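You operate a simulated robot arm through the tools that you are given. There is no shell and no other tool.

Carry out the task below with a simulated robot arm. There is one attempt and no reset: what you move stays moved.

## Task
Move the green pin to the large hole, reset the grey slider, then take off the orange cap.
Fine: slide the slider all the way back first; it ends against the pin. Free the grey star knob; the cap goes on the cap tray.

Only the result counts: the job must be done as asked and must still hold three seconds after the hand-in. Knocking over, shifting, dropping, spilling or breaking anything else fails it. A push-on lid holds only when it is set on centred and level and pressed home; a screw cap is set on level and turned clockwise until tight.

## Robot
A 6-joint arm with a three-finger gripper, fixed in place. Base frame: the origin is on the floor under the middle of its stand, x ahead of it, y to its left, z up; the work surface is at about z = 80. Readings come in cm, degrees, newtons and seconds.
It reaches about 121.3 cm from its shoulder. Its first joint turns from -166.0 to 166.0 degrees. Payload 4.89 kg.
Tool frame: the origin (TCP) lies between the finger pads and is the grasp point; the fingertips stand 3 cm ahead of it; z points along the fingers, y is the line along which they close. The gripper opens to 16.4 cm; its body begins 12.5 cm behind the TCP.
Orientation is that of the tool frame in the base frame, as a unit quaternion [w, x, y, z]. With the fingers straight down and closing along the base's y, the tool's x points along the base's -x, its y along +y and its z along -z.

## Interface
- The arm moves only by the tool apply_moves. Its argument "increments" is a list of rows, each a list of 7 numbers: the shift along the tool's x, y, z in units of 40 mm (1.0 is 40 mm), then the turn, a rotation vector about the tool's x, y, z in units of 6 degrees (1.0 is 6 degrees), then the closure, from 0 (fully open) to 1 (shut). In form: [[dx, dy, dz, wx, wy, wz, claw], ...]. A call has 1 to 20 rows; each row shifts and turns the commanded pose from where the row before left it, along the tool's axes as they then stand. A call with a number of a shift or a turn outside -1 to 1 is refused whole. Each row takes 0.2 s and may step no farther than 5 cm and 8.6 degrees from the row before; otherwise, or with a gripper value out of range, the whole call is refused. A pose out of reach is approached as far as the arm can. The call stops where the force on the tool passes 50 N (or 10 N more than at its start, if that is more) or the arm is blocked; 0.2 s more then pass. Each finger travels about 10.8 cm/s and halts on what it meets, pressing with about 42 N; the grip force reading is that of the motor and also rises with nothing between the fingers. The clock runs only during rows and for 0.2 s after the last one: add rows that do not move to give the fingers time. It gives the time, the measured TCP pose, the force on the tool (base axes), the opening and the grip force at its end, in the units of the frame above (readings bear some noise), with the torque about the TCP (base axes, N m) and any sound that the robot's microphone picked up.
- Cameras (640 x 400 px; columns grow to the right, rows downward): "scene" is fixed at [22.09, -50.13, 138.78]; the picture's right is [-0.69, 0.72, 0.00], its down [0.60, 0.57, -0.56] and it looks along [-0.41, -0.39, -0.83] (base axes); focal length 214 px, centre (320, 200). "wrist" rides on the gripper at [7.6, -0.2, -15.2] in the tool frame; the picture's right is [0.02, 1.00, 0.00], its down [-0.88, 0.02, -0.47] and it looks along [-0.47, 0.01, 0.88] (tool axes); focal length 247 px, centre (320, 200). There is no depth. A picture from a camera that has moved, and an enlarged one, comes with that camera's place and axes in the base frame and with its lens.
- camera(camera): a new picture of that camera. It takes no simulated time.
- slide_trunk(by): moves the trunk up (or, below 0, down) by that many cm; the arm rides with it, the base frame stays. It gives what a move gives, with no picture.
- zoom(camera, box): a new picture of the part [left, top, right, bottom] of that camera's present view, enlarged. It takes no simulated time.
- hand_in(): hands the job in; it is judged then, once.

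Nothing tells you positions but the pictures and the camera data. Unless the task says otherwise, let go and move clear before handing in.

The tools are called after ">>>" as a command line: name --pt "numbers of a row" for each row, then --argument value for the rest, lists and objects as JSON in quotes. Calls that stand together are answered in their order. apply_moves: Moves the arm, as the interface text tells. Its arguments: {"type":"object","properties":{"increments":{"type":"array","items":{"type":"array","items":{"type":"number"}}}},"required":["increments"]} The other tools are called the same way: slide_trunk (by) moves the trunk up or down; camera (camera) takes a picture; zoom (camera, box) takes an enlarged picture of a part of a camera's view; hand_in () hands the job in.

At the start:

```text
time_s: 0.0
eef_pos: [2.41, -61.36, 111.54]
ee_rot: [0.0, 0.001, 1.0, 0.0]
contact_force: [-0.1, 0.3, 0.2]
moment: [0.0, -0.01, -0.01]
gripper_width: 16.39
gripper_force: 0.2
trunk travel left (down, up): [-17.5, 21.5]
```

scene: 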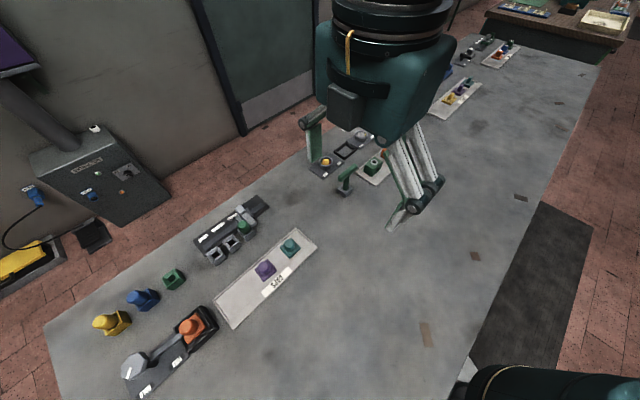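
wrist: 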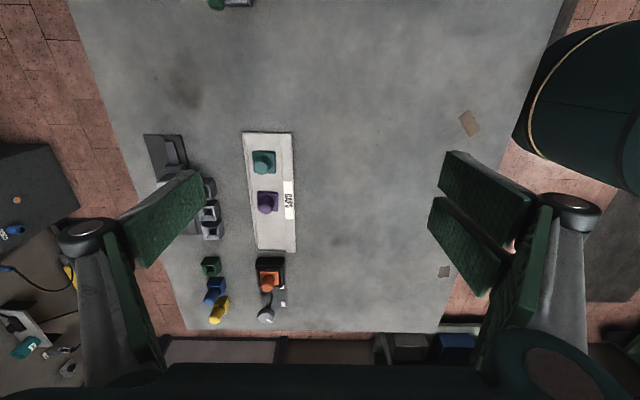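

I see a table with a grey slider rail, a cap tray with teal and purple caps, an orange cap on a fixture with a grey star knob, and several coloured pins/blocks. I'll zoom in for details before moving.

>>> zoom --camera "scene" --box '[180, 180, 340, 280]'

>>> zoom --camera "scene" --box '[80, 250, 240, 400]'

>>> zoom --camera "wrist" --box '[130, 120, 330, 340]'

>>> zoom --camera "scene" --box '[290, 30, 530, 210]'

```text
4.00 times, centred on (260, 230) of scene
camera zoom: at [22.09, -50.13, 138.78], right [-0.69, 0.72, 0.0], down [0.6, 0.57, -0.56], along [-0.41, -0.39, -0.83], focal length 858 px, centre (560, 80)
```

zoom: 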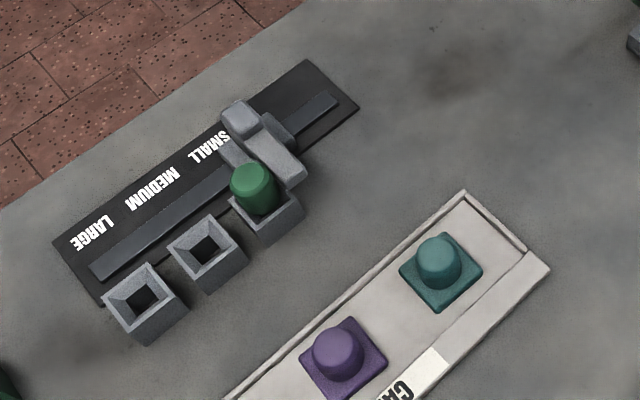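

```text
2.67 times, centred on (160, 325) of scene
camera zoom: at [22.09, -50.13, 138.78], right [-0.69, 0.72, 0.0], down [0.6, 0.57, -0.56], along [-0.41, -0.39, -0.83], focal length 572 px, centre (747, -133)
```

zoom: 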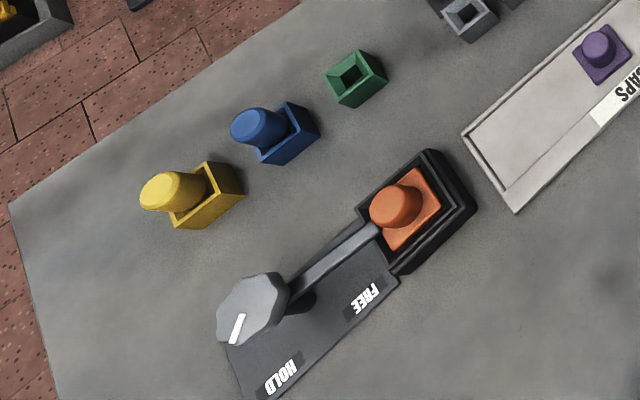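

```text
1.82 times, centred on (230, 230) of wrist
camera zoom: at [-5.3, -61.53, 126.75], right [-0.02, 1.0, 0.0], down [0.88, 0.02, 0.47], along [0.47, 0.01, -0.88], focal length 449 px, centre (484, 146)
```

zoom: 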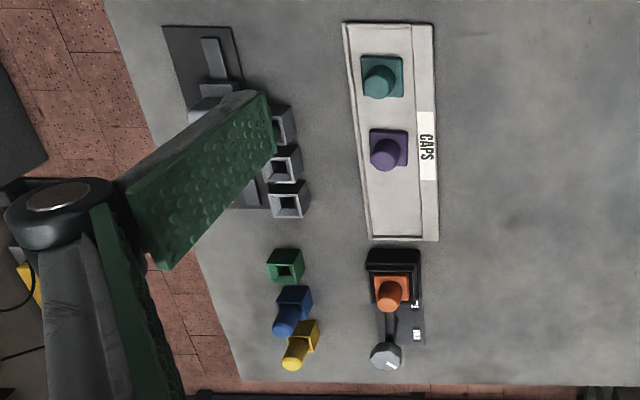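

```text
2.22 times, centred on (410, 120) of scene
camera zoom: at [22.09, -50.13, 138.78], right [-0.69, 0.72, 0.0], down [0.6, 0.57, -0.56], along [-0.41, -0.39, -0.83], focal length 477 px, centre (120, 378)
```

zoom: 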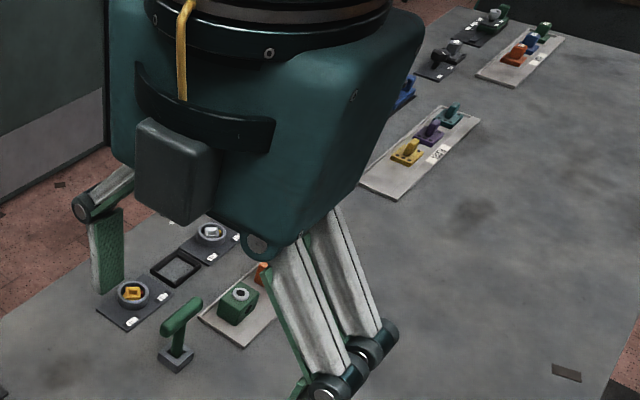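

The green pin sits in the SMALL hole of a rail fixture near (17, -85), the cap tray near (15, -71), and the orange cap near (39, -72) with the star knob near (50, -74). I'll move the wrist camera over the rail to study it closely.

>>> apply_moves --pt "-0.1 -0.95 0 0 0 0 0" --pt "-0.1 -0.95 0 0 0 0 0" --pt "-0.1 -0.95 0 0 0 0 0" --pt "-0.1 -0.95 0 0 0 0 0" --pt "-0.1 -0.95 0 0 0 0 0" --pt "-0.1 -0.95 0 0 0 0 0" --pt "0 0 0 0 0 0 0"

>>> camera --camera "wrist"

>>> camera --camera "scene"

```text
time_s: 1.6
eef_pos: [4.85, -84.42, 111.37]
ee_rot: [0.0, 0.0, 1.0, 0.0]
contact_force: [-0.5, -0.4, -0.4]
moment: [0.11, 0.0, -0.02]
gripper_width: 16.4
gripper_force: 0.1
trunk travel left (down, up): [-17.5, 21.5]
```

```text
taken
camera wrist: at [-2.92, -84.52, 126.54], right [-0.02, 1.0, 0.0], down [0.88, 0.02, 0.47], along [0.47, 0.01, -0.88], focal length 247 px, centre (320, 200)
```

wrist: 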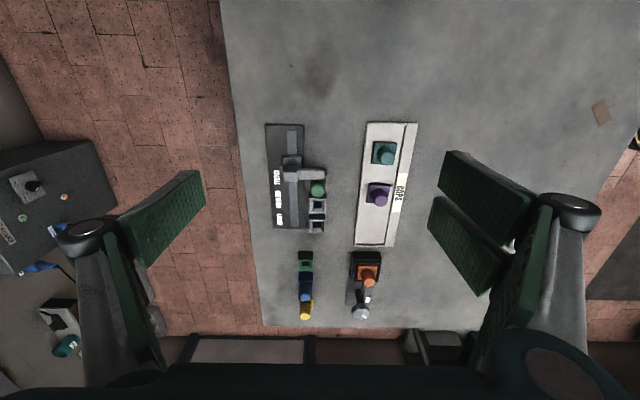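

```text
taken
```

scene: 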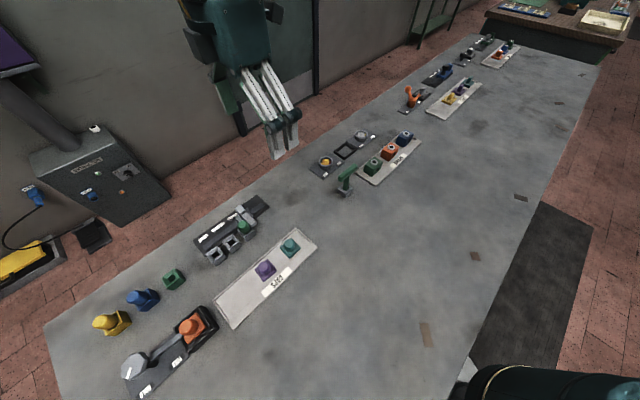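

>>> zoom --camera "wrist" --box '[240, 110, 440, 235]'

>>> zoom --camera "wrist" --box '[270, 230, 430, 330]'

>>> zoom --camera "scene" --box '[300, 100, 460, 200]'

>>> zoom --camera "scene" --box '[390, 20, 550, 120]'

>>> zoom --camera "scene" --box '[190, 185, 280, 270]'

```text
3.20 times, centred on (340, 172) of wrist
camera zoom: at [-2.92, -84.52, 126.54], right [-0.02, 1.0, 0.0], down [0.88, 0.02, 0.47], along [0.47, 0.01, -0.88], focal length 790 px, centre (256, 288)
```

zoom: 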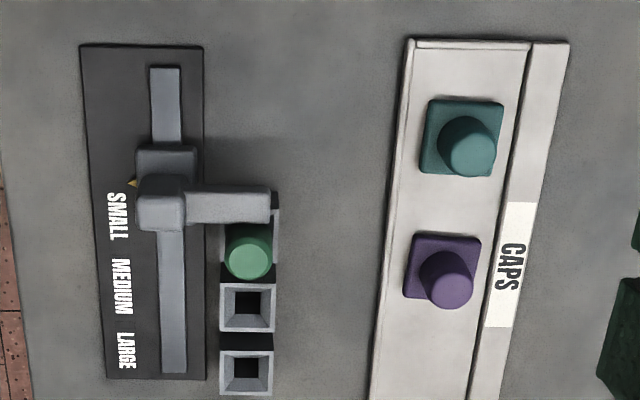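

```text
4.00 times, centred on (350, 280) of wrist
camera zoom: at [-2.92, -84.52, 126.54], right [-0.02, 1.0, 0.0], down [0.88, 0.02, 0.47], along [0.47, 0.01, -0.88], focal length 988 px, centre (200, -120)
```

zoom: 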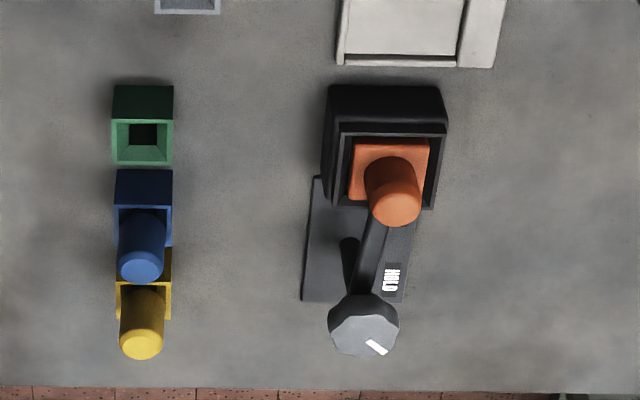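

```text
4.00 times, centred on (380, 150) of scene
camera zoom: at [22.09, -50.13, 138.78], right [-0.69, 0.72, 0.0], down [0.6, 0.57, -0.56], along [-0.41, -0.39, -0.83], focal length 858 px, centre (80, 400)
```

zoom: 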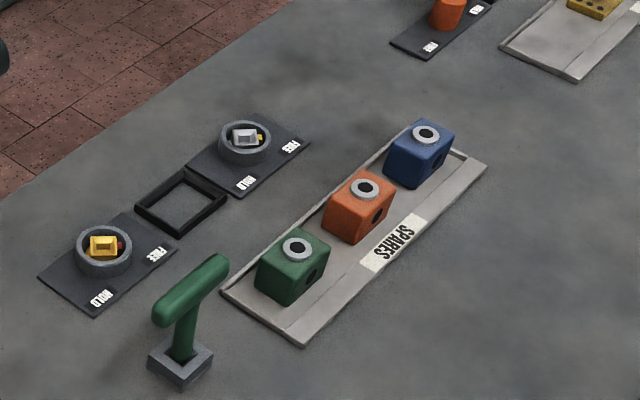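

```text
4.00 times, centred on (470, 70) of scene
camera zoom: at [22.09, -50.13, 138.78], right [-0.69, 0.72, 0.0], down [0.6, 0.57, -0.56], along [-0.41, -0.39, -0.83], focal length 858 px, centre (-280, 720)
```

zoom: 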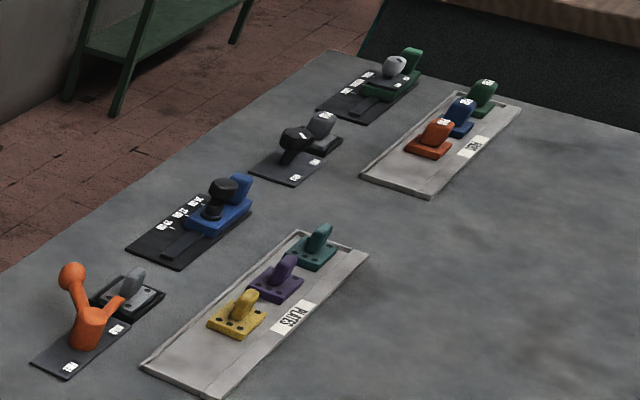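

```text
4.71 times, centred on (235, 228) of scene
camera zoom: at [22.09, -50.13, 138.78], right [-0.69, 0.72, 0.0], down [0.6, 0.57, -0.56], along [-0.41, -0.39, -0.83], focal length 1009 px, centre (720, 71)
```

zoom: 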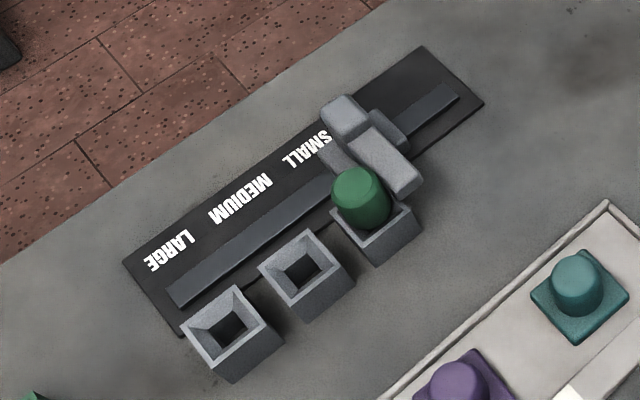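

The slider's arm touches the green pin from the -x side, and the rail runs along x with SMALL → LARGE toward +x. So the plan is: push the slider to its -x end, move the pin to LARGE, then bring the slider up against the pin; first a closer look.

>>> apply_moves --pt "-0.4 0 0.75 0 0 0 0" --pt "-0.2 0 0.75 0 0 0 0" --pt "0 0 0.75 0 0 0 0" --pt "0 0 0.75 0 0 0 0" --pt "0 0 0 0 0 0 0"

>>> camera --camera "wrist"

>>> zoom --camera "wrist" --box '[220, 110, 420, 235]'

>>> zoom --camera "scene" --box '[180, 120, 340, 280]'

```text
time_s: 2.8
eef_pos: [7.24, -84.04, 99.55]
ee_rot: [0.0, 0.0, 1.0, 0.0]
contact_force: [0.1, 0.3, 0.6]
moment: [0.03, 0.01, 0.0]
gripper_width: 16.38
gripper_force: 0.0
trunk travel left (down, up): [-17.5, 21.5]
```

```text
taken
camera wrist: at [-0.46, -84.37, 114.79], right [-0.02, 1.0, 0.0], down [0.88, 0.02, 0.47], along [0.47, 0.01, -0.88], focal length 247 px, centre (320, 200)
```

wrist: 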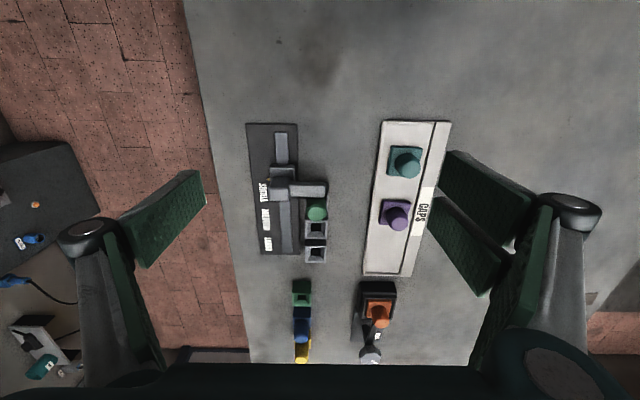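

```text
3.20 times, centred on (320, 172) of wrist
camera zoom: at [-0.46, -84.37, 114.79], right [-0.02, 1.0, 0.0], down [0.88, 0.02, 0.47], along [0.47, 0.01, -0.88], focal length 790 px, centre (320, 288)
```

zoom: 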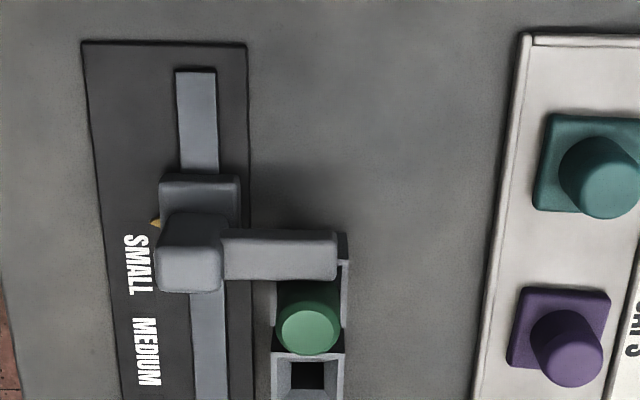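

```text
2.50 times, centred on (260, 200) of scene
camera zoom: at [22.09, -50.13, 138.78], right [-0.69, 0.72, 0.0], down [0.6, 0.57, -0.56], along [-0.41, -0.39, -0.83], focal length 536 px, centre (470, 200)
```

zoom: 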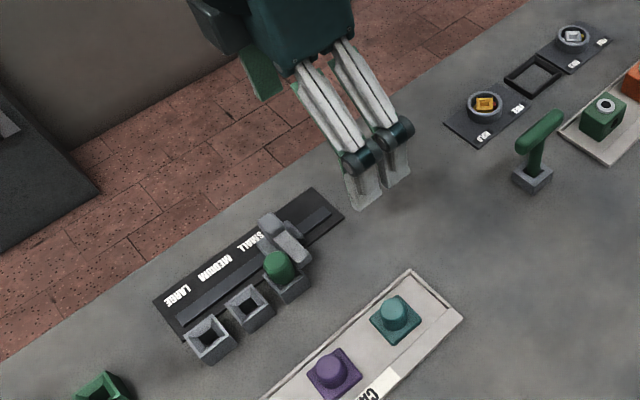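

The pin is near (16.8, -84.5) with its top at about z 86, and the slider knob is near (13.5, -89). I'll back off and tilt the wrist to get a lower side view of the heights.

>>> apply_moves --pt "0.75 -0.15 0 0 0 0 0" --pt "0.75 -0.15 0 0 0 0 0" --pt "0.75 -0.15 0 0 0 0 0" --pt "0.75 -0.15 0 0 0 0 0" --pt "0 0 0 0 -1 0 0" --pt "0 0 0 0 -1 0 0" --pt "0 0 0 0 -1 0 0" --pt "0 0 0 0 -1 0 0" --pt "0 0 0 0 -1 0 0" --pt "0 0 0 0 -1 0 0" --pt "0 0 0 0 0 0 0"

>>> camera --camera "wrist"

>>> zoom --camera "wrist" --box '[220, 130, 420, 255]'

>>> zoom --camera "scene" --box '[180, 80, 380, 280]'

```text
time_s: 5.2
eef_pos: [-4.87, -86.57, 99.43]
ee_rot: [0.309, 0.0, 0.951, 0.0]
contact_force: [0.4, -0.2, 0.7]
moment: [0.04, 0.01, 0.01]
gripper_width: 16.4
gripper_force: 0.1
trunk travel left (down, up): [-17.5, 21.5]
```

```text
taken
camera wrist: at [-20.1, -86.7, 107.27], right [-0.02, 1.0, -0.01], down [0.43, 0.02, 0.9], along [0.9, 0.01, -0.43], focal length 247 px, centre (320, 200)
```

wrist: 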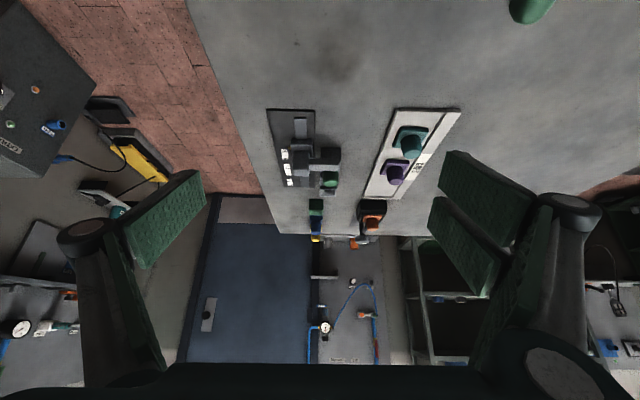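

```text
3.20 times, centred on (320, 192) of wrist
camera zoom: at [-20.1, -86.7, 107.27], right [-0.02, 1.0, -0.01], down [0.43, 0.02, 0.9], along [0.9, 0.01, -0.43], focal length 790 px, centre (320, 224)
```

zoom: 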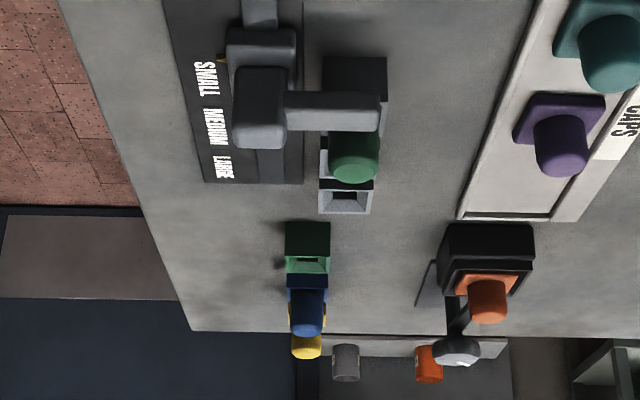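

```text
2.00 times, centred on (280, 180) of scene
camera zoom: at [22.09, -50.13, 138.78], right [-0.69, 0.72, 0.0], down [0.6, 0.57, -0.56], along [-0.41, -0.39, -0.83], focal length 429 px, centre (400, 240)
```

zoom: 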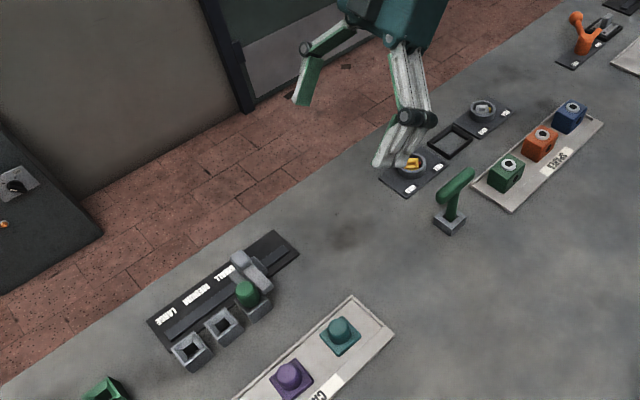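

>>> zoom --camera "wrist" --box '[260, 100, 350, 200]'

>>> zoom --camera "wrist" --box '[300, 180, 400, 250]'

>>> zoom --camera "scene" --box '[270, 80, 350, 170]'

```text
4.00 times, centred on (305, 150) of wrist
camera zoom: at [-20.1, -86.7, 107.27], right [-0.02, 1.0, -0.01], down [0.43, 0.02, 0.9], along [0.9, 0.01, -0.43], focal length 988 px, centre (380, 400)
```

zoom: 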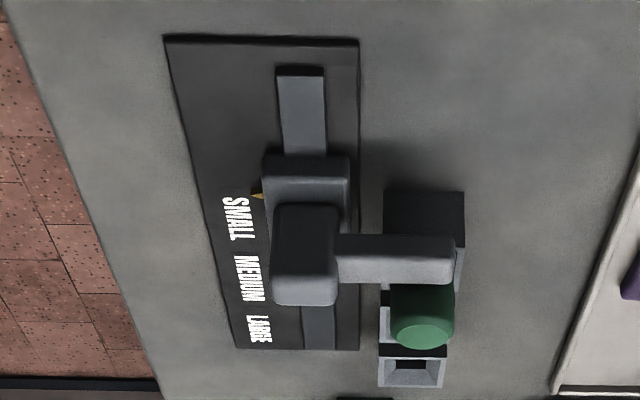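

```text
5.71 times, centred on (350, 215) of wrist
camera zoom: at [-20.1, -86.7, 107.27], right [-0.02, 1.0, -0.01], down [0.43, 0.02, 0.9], along [0.9, 0.01, -0.43], focal length 1411 px, centre (149, 114)
```

zoom: 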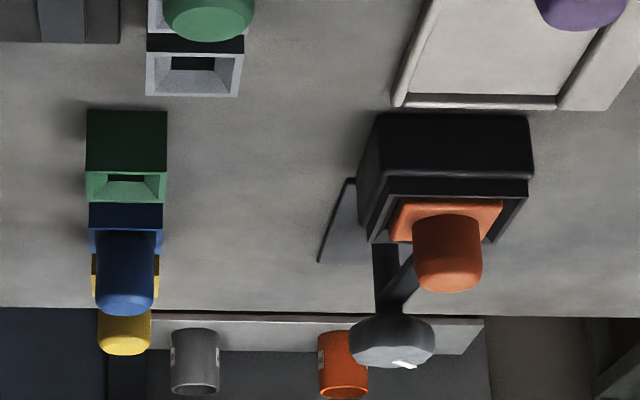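

```text
4.44 times, centred on (310, 125) of scene
camera zoom: at [22.09, -50.13, 138.78], right [-0.69, 0.72, 0.0], down [0.6, 0.57, -0.56], along [-0.41, -0.39, -0.83], focal length 953 px, centre (364, 533)
```

zoom: 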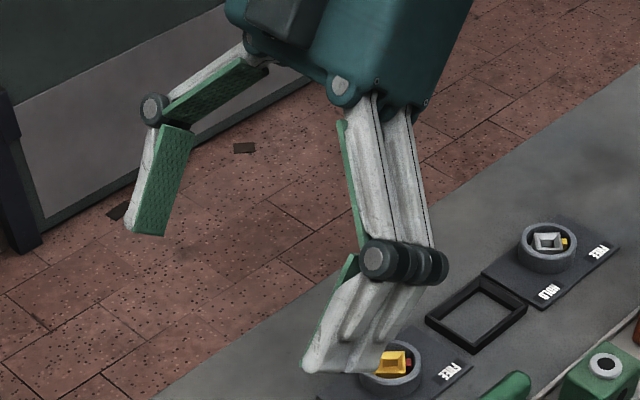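

Heights: socket tops z≈83, pin top z≈86, slider knob z≈82.8–86 spanning x≈12.4–14.7 at y≈-89.2. I'll straighten the wrist, close the fingers and hover on the +x side of the knob.

>>> apply_moves --pt "0 0 0 0 1 0 0" --pt "0 0 0 0 1 0 0" --pt "0 0 0 0 1 0 0" --pt "0 0 0 0 1 0 0" --pt "0 0 0 0 1 0 0" --pt "0 0 0 0 1 0 0" --pt "-0.9 -0.115 0 0 0 0 1" --pt "-0.9 -0.115 0 0 0 0 1" --pt "-0.9 -0.115 0 0 0 0 1" --pt "-0.9 -0.115 0 0 0 0 1" --pt "-0.9 -0.115 0 0 0 0 1" --pt "-0.9 -0.115 0 0 0 0 1" --pt "-0.9 -0.115 0 0 0 0 1" --pt "0 0 0 0 0 0 1" --pt "0 0 0 0 0 0 1"

>>> camera --camera "wrist"

>>> zoom --camera "scene" --box '[140, 120, 300, 280]'

```text
time_s: 8.4
eef_pos: [20.31, -89.58, 99.53]
ee_rot: [0.001, 0.0, 1.0, 0.0]
contact_force: [0.2, 0.5, -0.3]
moment: [0.0, 0.06, -0.02]
gripper_width: 0.02
gripper_force: 41.8
trunk travel left (down, up): [-17.5, 21.5]
```

```text
taken
camera wrist: at [12.59, -89.84, 114.77], right [-0.02, 1.0, 0.0], down [0.88, 0.02, 0.47], along [0.47, 0.01, -0.88], focal length 247 px, centre (320, 200)
```

wrist: 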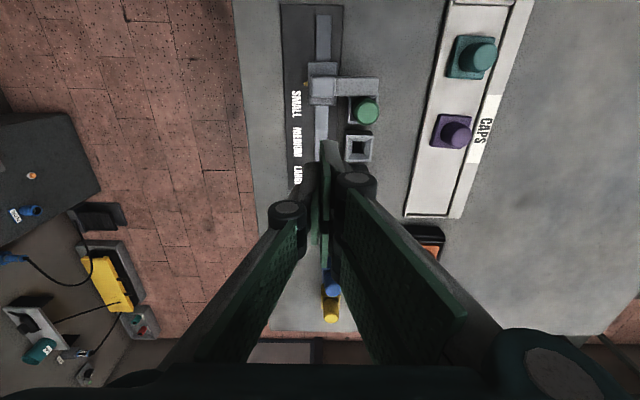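

```text
2.50 times, centred on (220, 200) of scene
camera zoom: at [22.09, -50.13, 138.78], right [-0.69, 0.72, 0.0], down [0.6, 0.57, -0.56], along [-0.41, -0.39, -0.83], focal length 536 px, centre (570, 200)
```

zoom: 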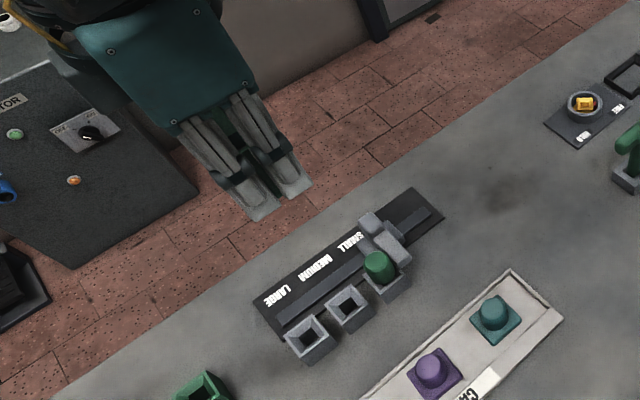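

>>> zoom --camera "wrist" --box '[270, 0, 410, 165]'

```text
2.42 times, centred on (340, 82) of wrist
camera zoom: at [12.59, -89.84, 114.77], right [-0.02, 1.0, 0.0], down [0.88, 0.02, 0.47], along [0.47, 0.01, -0.88], focal length 599 px, centre (272, 485)
```

zoom: 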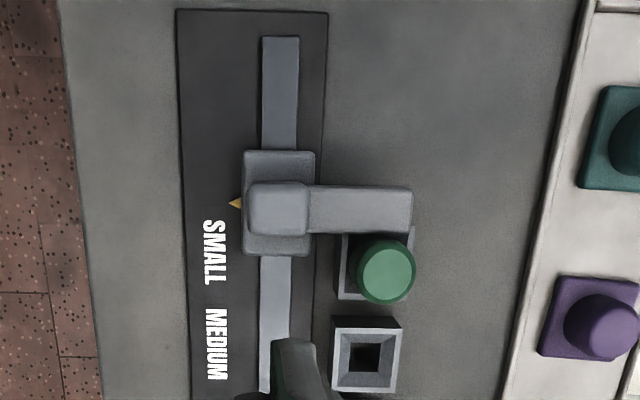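

From directly above: knob spans x≈13.2–15.4 (top z≈85.5), its carriage top z≈82.8, and the rail's back end is at x≈7.5. I'll descend on the +x side and look before pushing.

>>> apply_moves --pt "0 0 0.8 0 0 0 1" --pt "0 0 0.8 0 0 0 1" --pt "0 0 0.8 0 0 0 1" --pt "0 0 0.6 0 0 0 1" --pt "0 0 0.28 0 0 0 1" --pt "0 0 0 0 0 0 1"

>>> camera --camera "wrist"

>>> zoom --camera "scene" --box '[160, 160, 280, 280]'

```text
time_s: 9.8
eef_pos: [20.51, -89.85, 86.46]
ee_rot: [0.0, 0.001, 1.0, 0.001]
contact_force: [0.1, -0.3, 0.4]
moment: [0.06, 0.01, 0.01]
gripper_width: 0.0
gripper_force: 42.0
trunk travel left (down, up): [-17.5, 21.5]
```

```text
taken
camera wrist: at [12.7, -89.92, 101.64], right [-0.02, 1.0, 0.0], down [0.88, 0.02, 0.47], along [0.47, 0.01, -0.88], focal length 247 px, centre (320, 200)
```

wrist: 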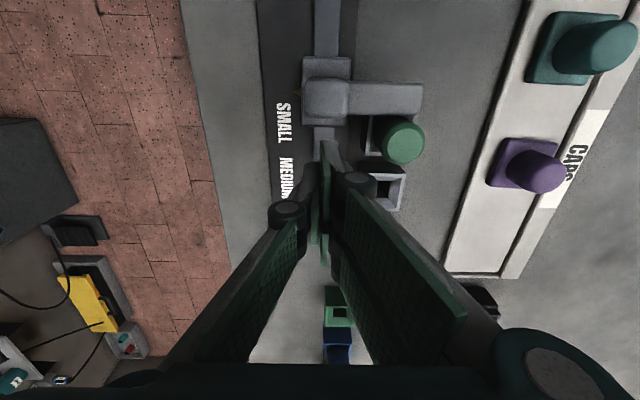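

```text
3.33 times, centred on (220, 220) of scene
camera zoom: at [22.09, -50.13, 138.78], right [-0.69, 0.72, 0.0], down [0.6, 0.57, -0.56], along [-0.41, -0.39, -0.83], focal length 715 px, centre (653, 133)
```

zoom: 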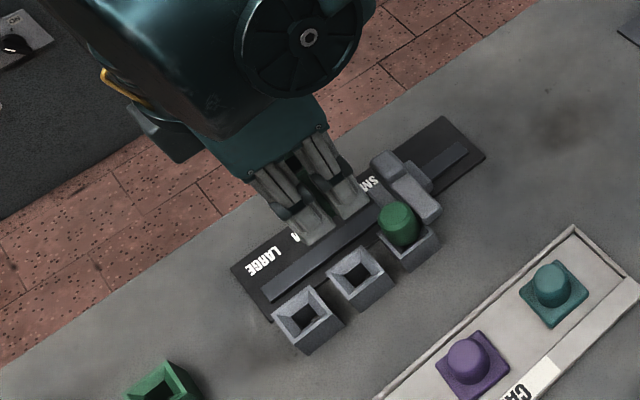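

The closed fingers sit on the rail line just ahead of the knob, clear of the pin. Now I push the slider toward -x.

>>> apply_moves --pt "0.2 0 0 0 0 0 1" --pt "0.2 0 0 0 0 0 1" --pt "0.15 0 0 0 0 0 1" --pt "0.15 0 0 0 0 0 1" --pt "0.15 0 0 0 0 0 1" --pt "0.15 0 0 0 0 0 1" --pt "0.15 0 0 0 0 0 1"

>>> camera --camera "wrist"

>>> zoom --camera "scene" --box '[160, 160, 280, 280]'

```text
time_s: 11.4
eef_pos: [15.84, -89.75, 86.35]
ee_rot: [0.0, 0.0, 1.0, 0.0]
contact_force: [0.7, -0.6, 0.2]
moment: [0.03, -0.02, 0.0]
gripper_width: 0.04
gripper_force: 41.7
trunk travel left (down, up): [-17.5, 21.5]
```

```text
taken
camera wrist: at [8.15, -89.88, 101.6], right [-0.02, 1.0, 0.0], down [0.88, 0.02, 0.47], along [0.47, 0.01, -0.88], focal length 247 px, centre (320, 200)
```

wrist: 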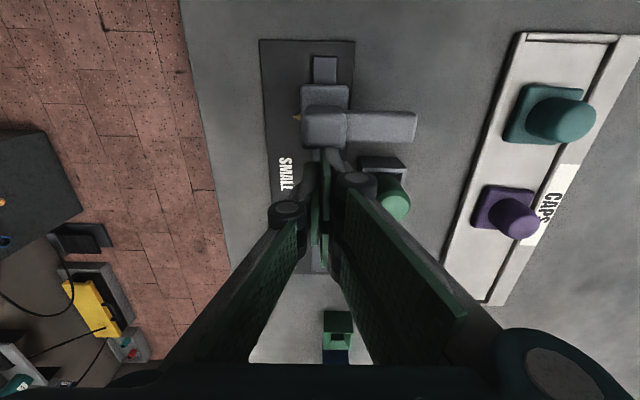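

```text
3.33 times, centred on (220, 220) of scene
camera zoom: at [22.09, -50.13, 138.78], right [-0.69, 0.72, 0.0], down [0.6, 0.57, -0.56], along [-0.41, -0.39, -0.83], focal length 715 px, centre (653, 133)
```

zoom: 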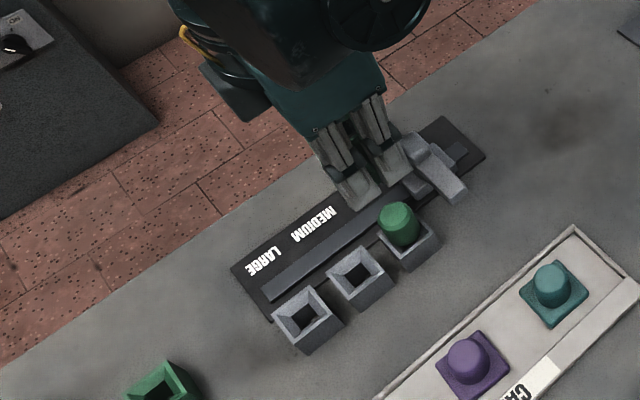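

The slider moves freely and the pin stayed put. I'll keep pushing in smaller steps until it meets the end stop.

>>> apply_moves --pt "0.12 0 0 0 0 0 1" --pt "0.12 0 0 0 0 0 1" --pt "0.1 0 0 0 0 0 1" --pt "0.08 0 0 0 0 0 1" --pt "0.08 0 0 0 0 0 1" --pt "0.05 0 0 0 0 0 1"

>>> camera --camera "wrist"

>>> zoom --camera "scene" --box '[180, 160, 280, 260]'

```text
time_s: 12.8
eef_pos: [13.51, -89.78, 86.17]
ee_rot: [0.0, 0.001, 1.0, 0.0]
contact_force: [2.1, 0.1, 0.1]
moment: [-0.02, -0.05, 0.0]
gripper_width: 0.01
gripper_force: 42.2
trunk travel left (down, up): [-17.5, 21.5]
```

```text
taken
camera wrist: at [5.89, -89.93, 101.57], right [-0.02, 1.0, 0.0], down [0.88, 0.02, 0.47], along [0.47, 0.01, -0.88], focal length 247 px, centre (320, 200)
```

wrist: 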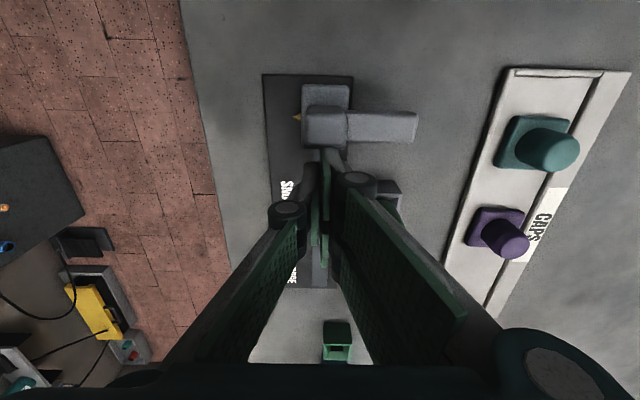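

```text
4.00 times, centred on (230, 210) of scene
camera zoom: at [22.09, -50.13, 138.78], right [-0.69, 0.72, 0.0], down [0.6, 0.57, -0.56], along [-0.41, -0.39, -0.83], focal length 858 px, centre (680, 160)
```

zoom: 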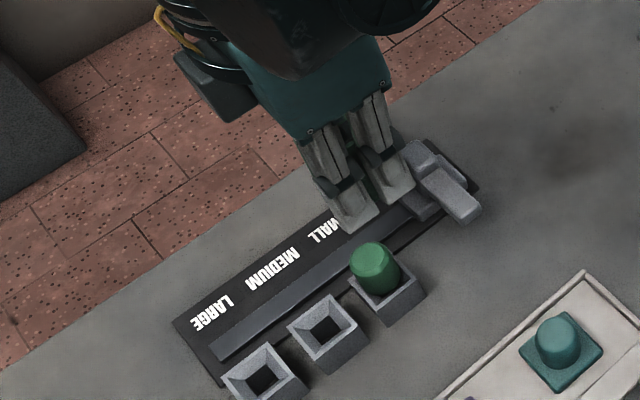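

>>> apply_moves --pt "0.05 0 0 0 0 0 1" --pt "0.05 0 0 0 0 0 1" --pt "0.05 0 0 0 0 0 1" --pt "0 0 0 0 0 0 1"

>>> zoom --camera "wrist" --box '[240, 50, 440, 175]'

```text
time_s: 13.7
eef_pos: [13.66, -89.79, 86.29]
ee_rot: [0.003, -0.001, 1.0, 0.0]
contact_force: [14.0, 2.1, 0.5]
moment: [0.09, -0.06, -0.15]
gripper_width: 0.03
gripper_force: 42.2
trunk travel left (down, up): [-17.5, 21.5]
stopped in row 4: the force on the tool passed its limit at 53 N (the readings are from after the stop); the commanded pose is now the measured one
```

```text
3.20 times, centred on (340, 112) of wrist
camera zoom: at [5.81, -89.93, 101.55], right [-0.03, 1.0, 0.0], down [0.88, 0.02, 0.48], along [0.48, 0.01, -0.88], focal length 790 px, centre (256, 480)
```

zoom: 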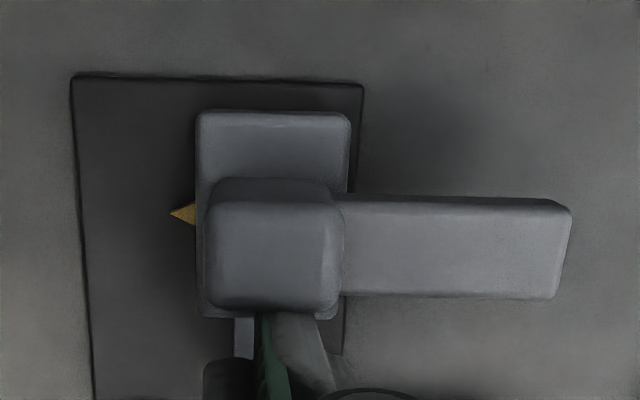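

The slider hit its rear end stop (53 N), so it is fully back. Now I back off, lift, and position open fingers above the green pin.

>>> apply_moves --pt "-0.25 0 0 0 0 0 1" --pt "-0.2 0 0 0 0 0 1" --pt "0 0 -0.9 0 0 0 1" --pt "0 0 -0.9 0 0 0 1" --pt "0 0 -0.9 0 0 0 1" --pt "-0.3 0.66 0 0 0 0 0.55" --pt "0 0.66 0 0 0 0 0.55" --pt "0 0 0 0 0 0 0.55" --pt "0 0 0 0 0 0 0.55"

>>> camera --camera "wrist"

>>> zoom --camera "scene" --box '[160, 130, 310, 280]'

```text
time_s: 15.7
eef_pos: [16.21, -84.39, 96.99]
ee_rot: [0.002, -0.002, 1.0, 0.0]
contact_force: [0.5, 0.0, -0.3]
moment: [-0.03, 0.01, -0.05]
gripper_width: 7.39
gripper_force: 0.0
trunk travel left (down, up): [-17.5, 21.5]
```

```text
taken
camera wrist: at [8.49, -84.59, 112.24], right [-0.02, 1.0, 0.0], down [0.88, 0.02, 0.48], along [0.48, 0.01, -0.88], focal length 247 px, centre (320, 200)
```

wrist: 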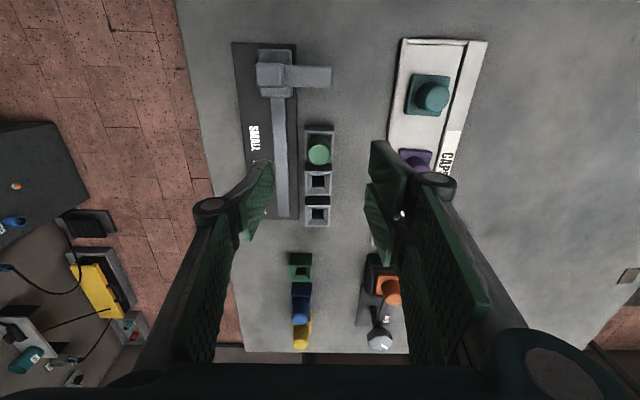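

```text
2.67 times, centred on (235, 205) of scene
camera zoom: at [22.09, -50.13, 138.78], right [-0.69, 0.72, 0.0], down [0.6, 0.57, -0.56], along [-0.41, -0.39, -0.83], focal length 572 px, centre (547, 187)
```

zoom: 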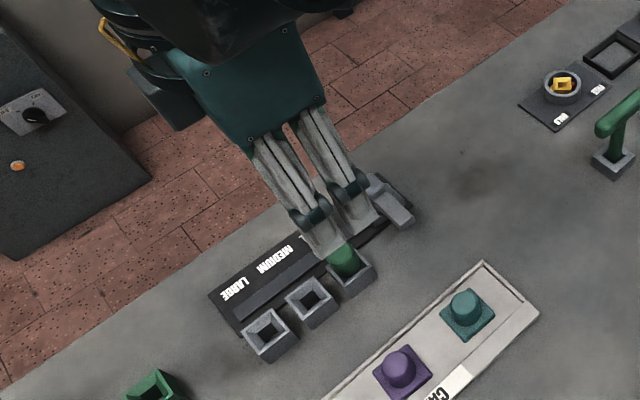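

>>> zoom --camera "wrist" --box '[260, 110, 390, 235]'

```text
3.20 times, centred on (325, 172) of wrist
camera zoom: at [8.49, -84.59, 112.24], right [-0.02, 1.0, 0.0], down [0.88, 0.02, 0.48], along [0.48, 0.01, -0.88], focal length 790 px, centre (304, 288)
```

zoom: 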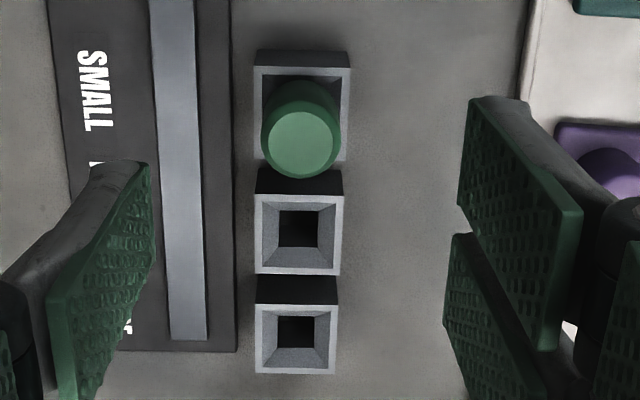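

Pin is at about (16.8, -84.5) and LARGE hole at about (26.7, -84.5). I'll descend with open fingers around the pin, tips staying above the socket rim.

>>> apply_moves --pt "-0.15 -0.02 0.6 0 0 0 0.55" --pt "0 0 0.7 0 0 0 0.55" --pt "0 0 0.7 0 0 0 0.55" --pt "0 0 0.45 0 0 0 0.55" --pt "0 0 0 0 0 0 0.55"

>>> camera --camera "wrist"

>>> zoom --camera "scene" --box '[190, 160, 310, 280]'

```text
time_s: 16.9
eef_pos: [16.97, -84.52, 87.02]
ee_rot: [0.002, -0.002, 1.0, 0.0]
contact_force: [-0.2, -0.2, 0.9]
moment: [0.02, 0.0, 0.0]
gripper_width: 7.37
gripper_force: 0.0
trunk travel left (down, up): [-17.5, 21.5]
```

```text
taken
camera wrist: at [9.23, -84.79, 102.45], right [-0.02, 1.0, 0.0], down [0.88, 0.02, 0.48], along [0.48, 0.01, -0.88], focal length 247 px, centre (320, 200)
```

wrist: 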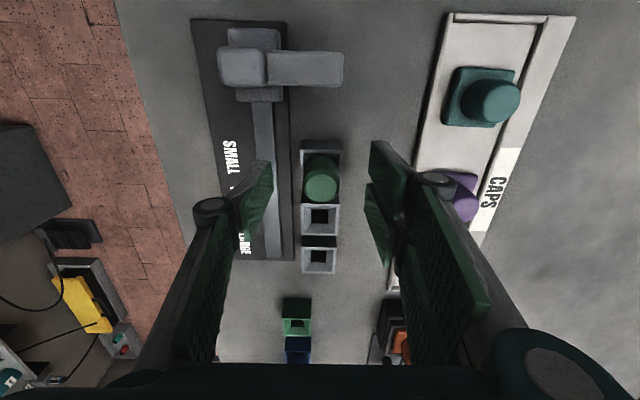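

```text
3.33 times, centred on (250, 220) of scene
camera zoom: at [22.09, -50.13, 138.78], right [-0.69, 0.72, 0.0], down [0.6, 0.57, -0.56], along [-0.41, -0.39, -0.83], focal length 715 px, centre (553, 133)
```

zoom: 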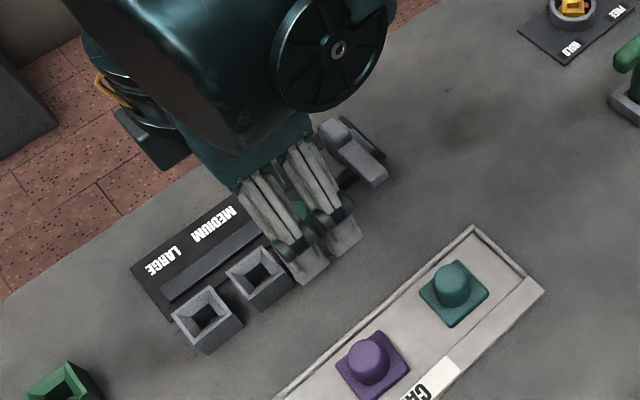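

The pin is centred between the pads. Closing on it now.

>>> apply_moves --pt "0 0 0 0 0 0 0.7" --pt "0 0 0 0 0 0 0.8" --pt "0 0 0 0 0 0 1" --pt "0 0 0 0 0 0 1" --pt "0 0 0 0 0 0 1"

>>> camera --camera "wrist"

>>> zoom --camera "scene" --box '[190, 160, 310, 280]'

```text
time_s: 18.1
eef_pos: [17.06, -84.64, 87.2]
ee_rot: [0.001, -0.002, 1.0, 0.0]
contact_force: [-0.2, 0.2, -0.2]
moment: [-0.01, 0.01, 0.02]
gripper_width: 2.59
gripper_force: 42.1
trunk travel left (down, up): [-17.5, 21.5]
```

```text
taken
camera wrist: at [9.22, -84.78, 102.48], right [-0.02, 1.0, 0.0], down [0.88, 0.02, 0.48], along [0.48, 0.01, -0.88], focal length 247 px, centre (320, 200)
```

wrist: 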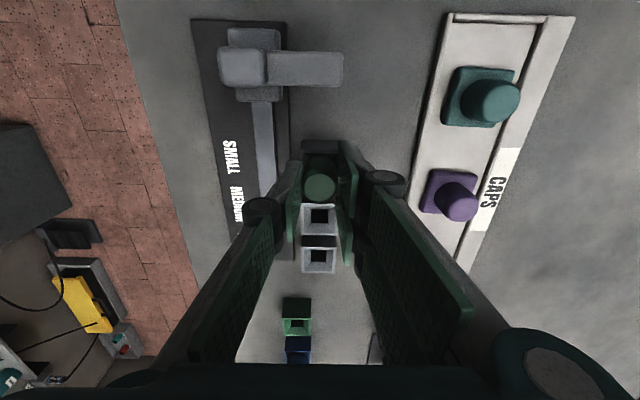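

```text
3.33 times, centred on (250, 220) of scene
camera zoom: at [22.09, -50.13, 138.78], right [-0.69, 0.72, 0.0], down [0.6, 0.57, -0.56], along [-0.41, -0.39, -0.83], focal length 715 px, centre (553, 133)
```

zoom: 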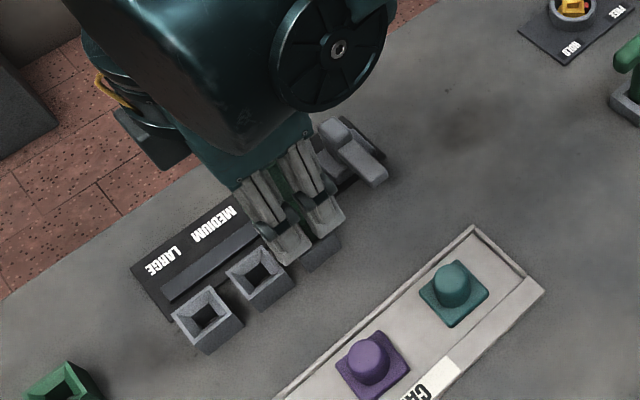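

Gripped at 2.59 cm. I'll lift straight up and check the pin comes along.

>>> apply_moves --pt "0 0 -0.3 0 0 0 1" --pt "0 0 -0.4 0 0 0 1" --pt "0 0 -0.5 0 0 0 1" --pt "0 0 -0.5 0 0 0 1" --pt "0 0 -0.5 0 0 0 1" --pt "0 0 0 0 0 0 1"

>>> camera --camera "wrist"

>>> zoom --camera "scene" --box '[190, 140, 310, 260]'

```text
time_s: 19.5
eef_pos: [17.12, -84.44, 96.06]
ee_rot: [0.003, -0.002, 1.0, -0.001]
contact_force: [-0.5, 0.4, -0.2]
moment: [-0.04, 0.0, -0.05]
gripper_width: 2.59
gripper_force: 42.2
trunk travel left (down, up): [-17.5, 21.5]
```

```text
taken
camera wrist: at [9.35, -84.62, 111.3], right [-0.02, 1.0, 0.0], down [0.88, 0.02, 0.48], along [0.48, 0.01, -0.88], focal length 247 px, centre (320, 200)
```

wrist: 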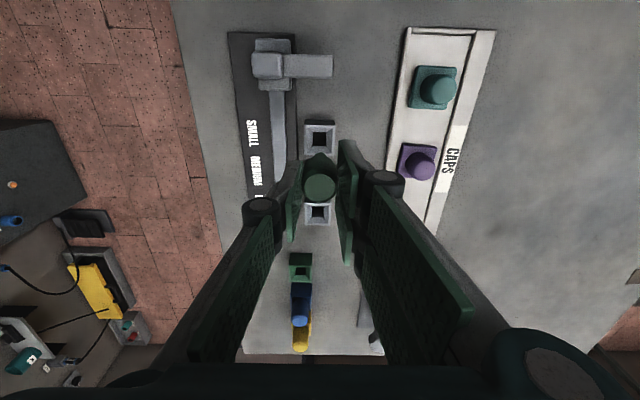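

```text
3.33 times, centred on (250, 200) of scene
camera zoom: at [22.09, -50.13, 138.78], right [-0.69, 0.72, 0.0], down [0.6, 0.57, -0.56], along [-0.41, -0.39, -0.83], focal length 715 px, centre (553, 200)
```

zoom: 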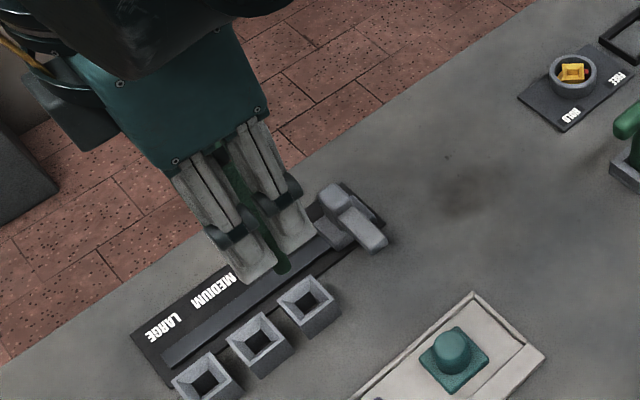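

The pin came out cleanly. I'll measure the socket spacing from here before moving over.

>>> zoom --camera "wrist" --box '[270, 105, 370, 230]'

>>> zoom --camera "scene" --box '[210, 160, 280, 230]'

```text
3.20 times, centred on (320, 168) of wrist
camera zoom: at [9.35, -84.62, 111.3], right [-0.02, 1.0, 0.0], down [0.88, 0.02, 0.48], along [0.48, 0.01, -0.88], focal length 790 px, centre (320, 304)
```

zoom: 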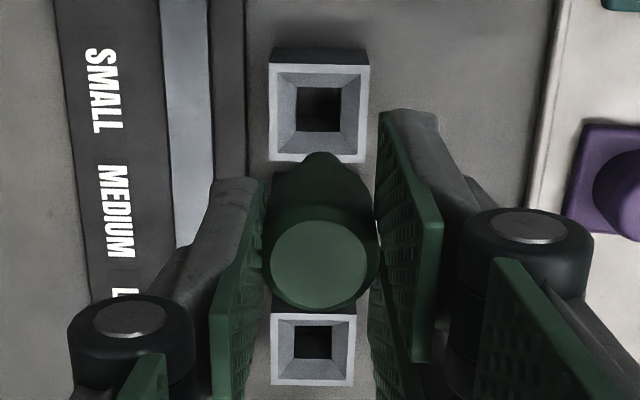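

```text
5.71 times, centred on (245, 195) of scene
camera zoom: at [22.09, -50.13, 138.78], right [-0.69, 0.72, 0.0], down [0.6, 0.57, -0.56], along [-0.41, -0.39, -0.83], focal length 1226 px, centre (749, 229)
```

zoom: 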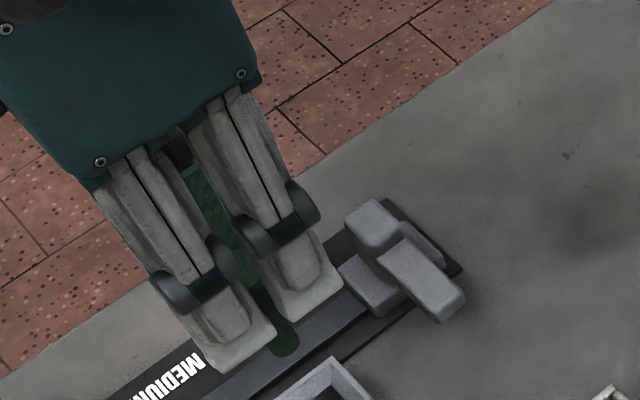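

>>> apply_moves --pt "-0.82 0 0 0 0 0 1" --pt "-0.82 0 0 0 0 0 1" --pt "-0.82 0 0 0 0 0 1" --pt "0 0 0 0 0 0 1" --pt "0 0 0 0 0 0 1"

>>> zoom --camera "wrist" --box '[270, 75, 370, 230]'

>>> zoom --camera "scene" --box '[170, 170, 270, 290]'

```text
time_s: 20.7
eef_pos: [26.86, -84.46, 95.95]
ee_rot: [0.002, -0.002, 1.0, 0.0]
contact_force: [0.1, -0.5, -1.2]
moment: [-0.02, 0.09, 0.0]
gripper_width: 2.59
gripper_force: 42.1
trunk travel left (down, up): [-17.5, 21.5]
```

```text
2.58 times, centred on (320, 152) of wrist
camera zoom: at [19.14, -84.63, 111.2], right [-0.02, 1.0, 0.0], down [0.88, 0.02, 0.48], along [0.48, 0.01, -0.88], focal length 637 px, centre (320, 323)
```

zoom: 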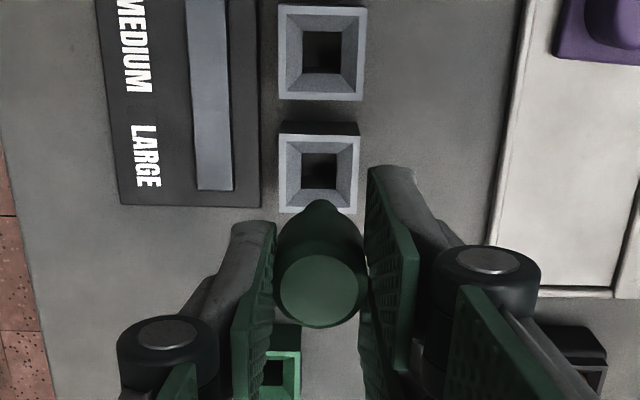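

```text
3.33 times, centred on (220, 230) of scene
camera zoom: at [22.09, -50.13, 138.78], right [-0.69, 0.72, 0.0], down [0.6, 0.57, -0.56], along [-0.41, -0.39, -0.83], focal length 715 px, centre (653, 100)
```

zoom: 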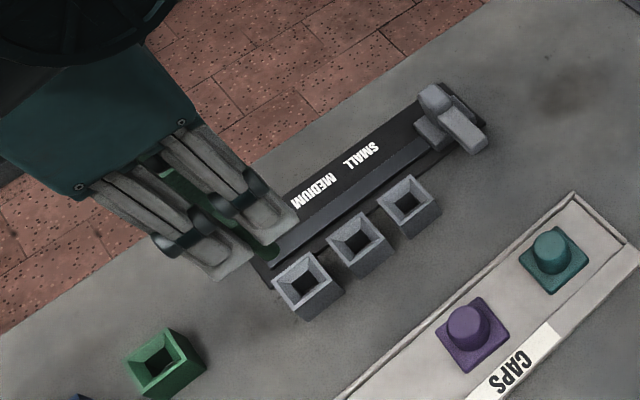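

The LARGE socket is about 1.5 mm farther in +x than my offset implies; I'll correct and lower the pin the same 8.8 cm that I lifted it.

>>> apply_moves --pt "-0.0375 0 0.4 0 0 0 1" --pt "0 0 0.4 0 0 0 1" --pt "0 0 0.4 0 0 0 1" --pt "0 0 0.3 0 0 0 1" --pt "0 0 0.2 0 0 0 1" --pt "0 0 0 0 0 0 1"

>>> camera --camera "wrist"

>>> zoom --camera "scene" --box '[170, 190, 270, 290]'

```text
time_s: 22.1
eef_pos: [26.93, -84.55, 89.14]
ee_rot: [0.001, -0.001, 1.0, 0.0]
contact_force: [0.5, 0.2, -1.5]
moment: [0.03, 0.02, -0.02]
gripper_width: 2.56
gripper_force: 41.7
trunk travel left (down, up): [-17.5, 21.5]
```

```text
taken
camera wrist: at [19.21, -84.73, 104.51], right [-0.02, 1.0, 0.0], down [0.88, 0.02, 0.48], along [0.48, 0.01, -0.88], focal length 247 px, centre (320, 200)
```

wrist: 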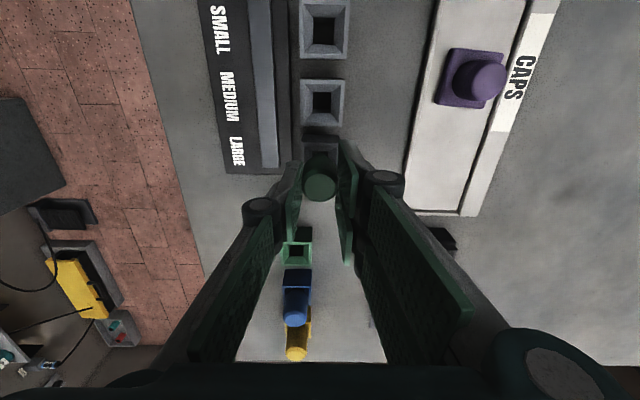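

```text
4.00 times, centred on (220, 240) of scene
camera zoom: at [22.09, -50.13, 138.78], right [-0.69, 0.72, 0.0], down [0.6, 0.57, -0.56], along [-0.41, -0.39, -0.83], focal length 858 px, centre (720, 40)
```

zoom: 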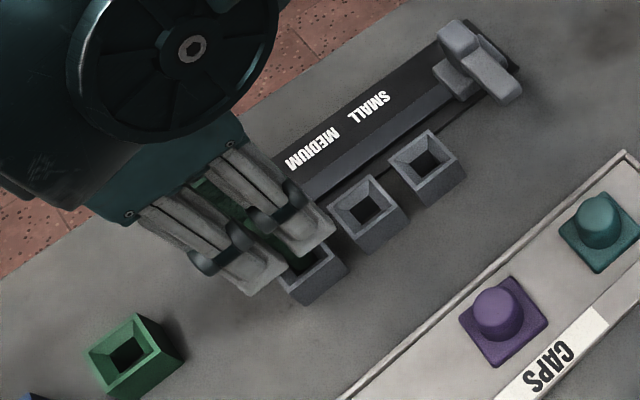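

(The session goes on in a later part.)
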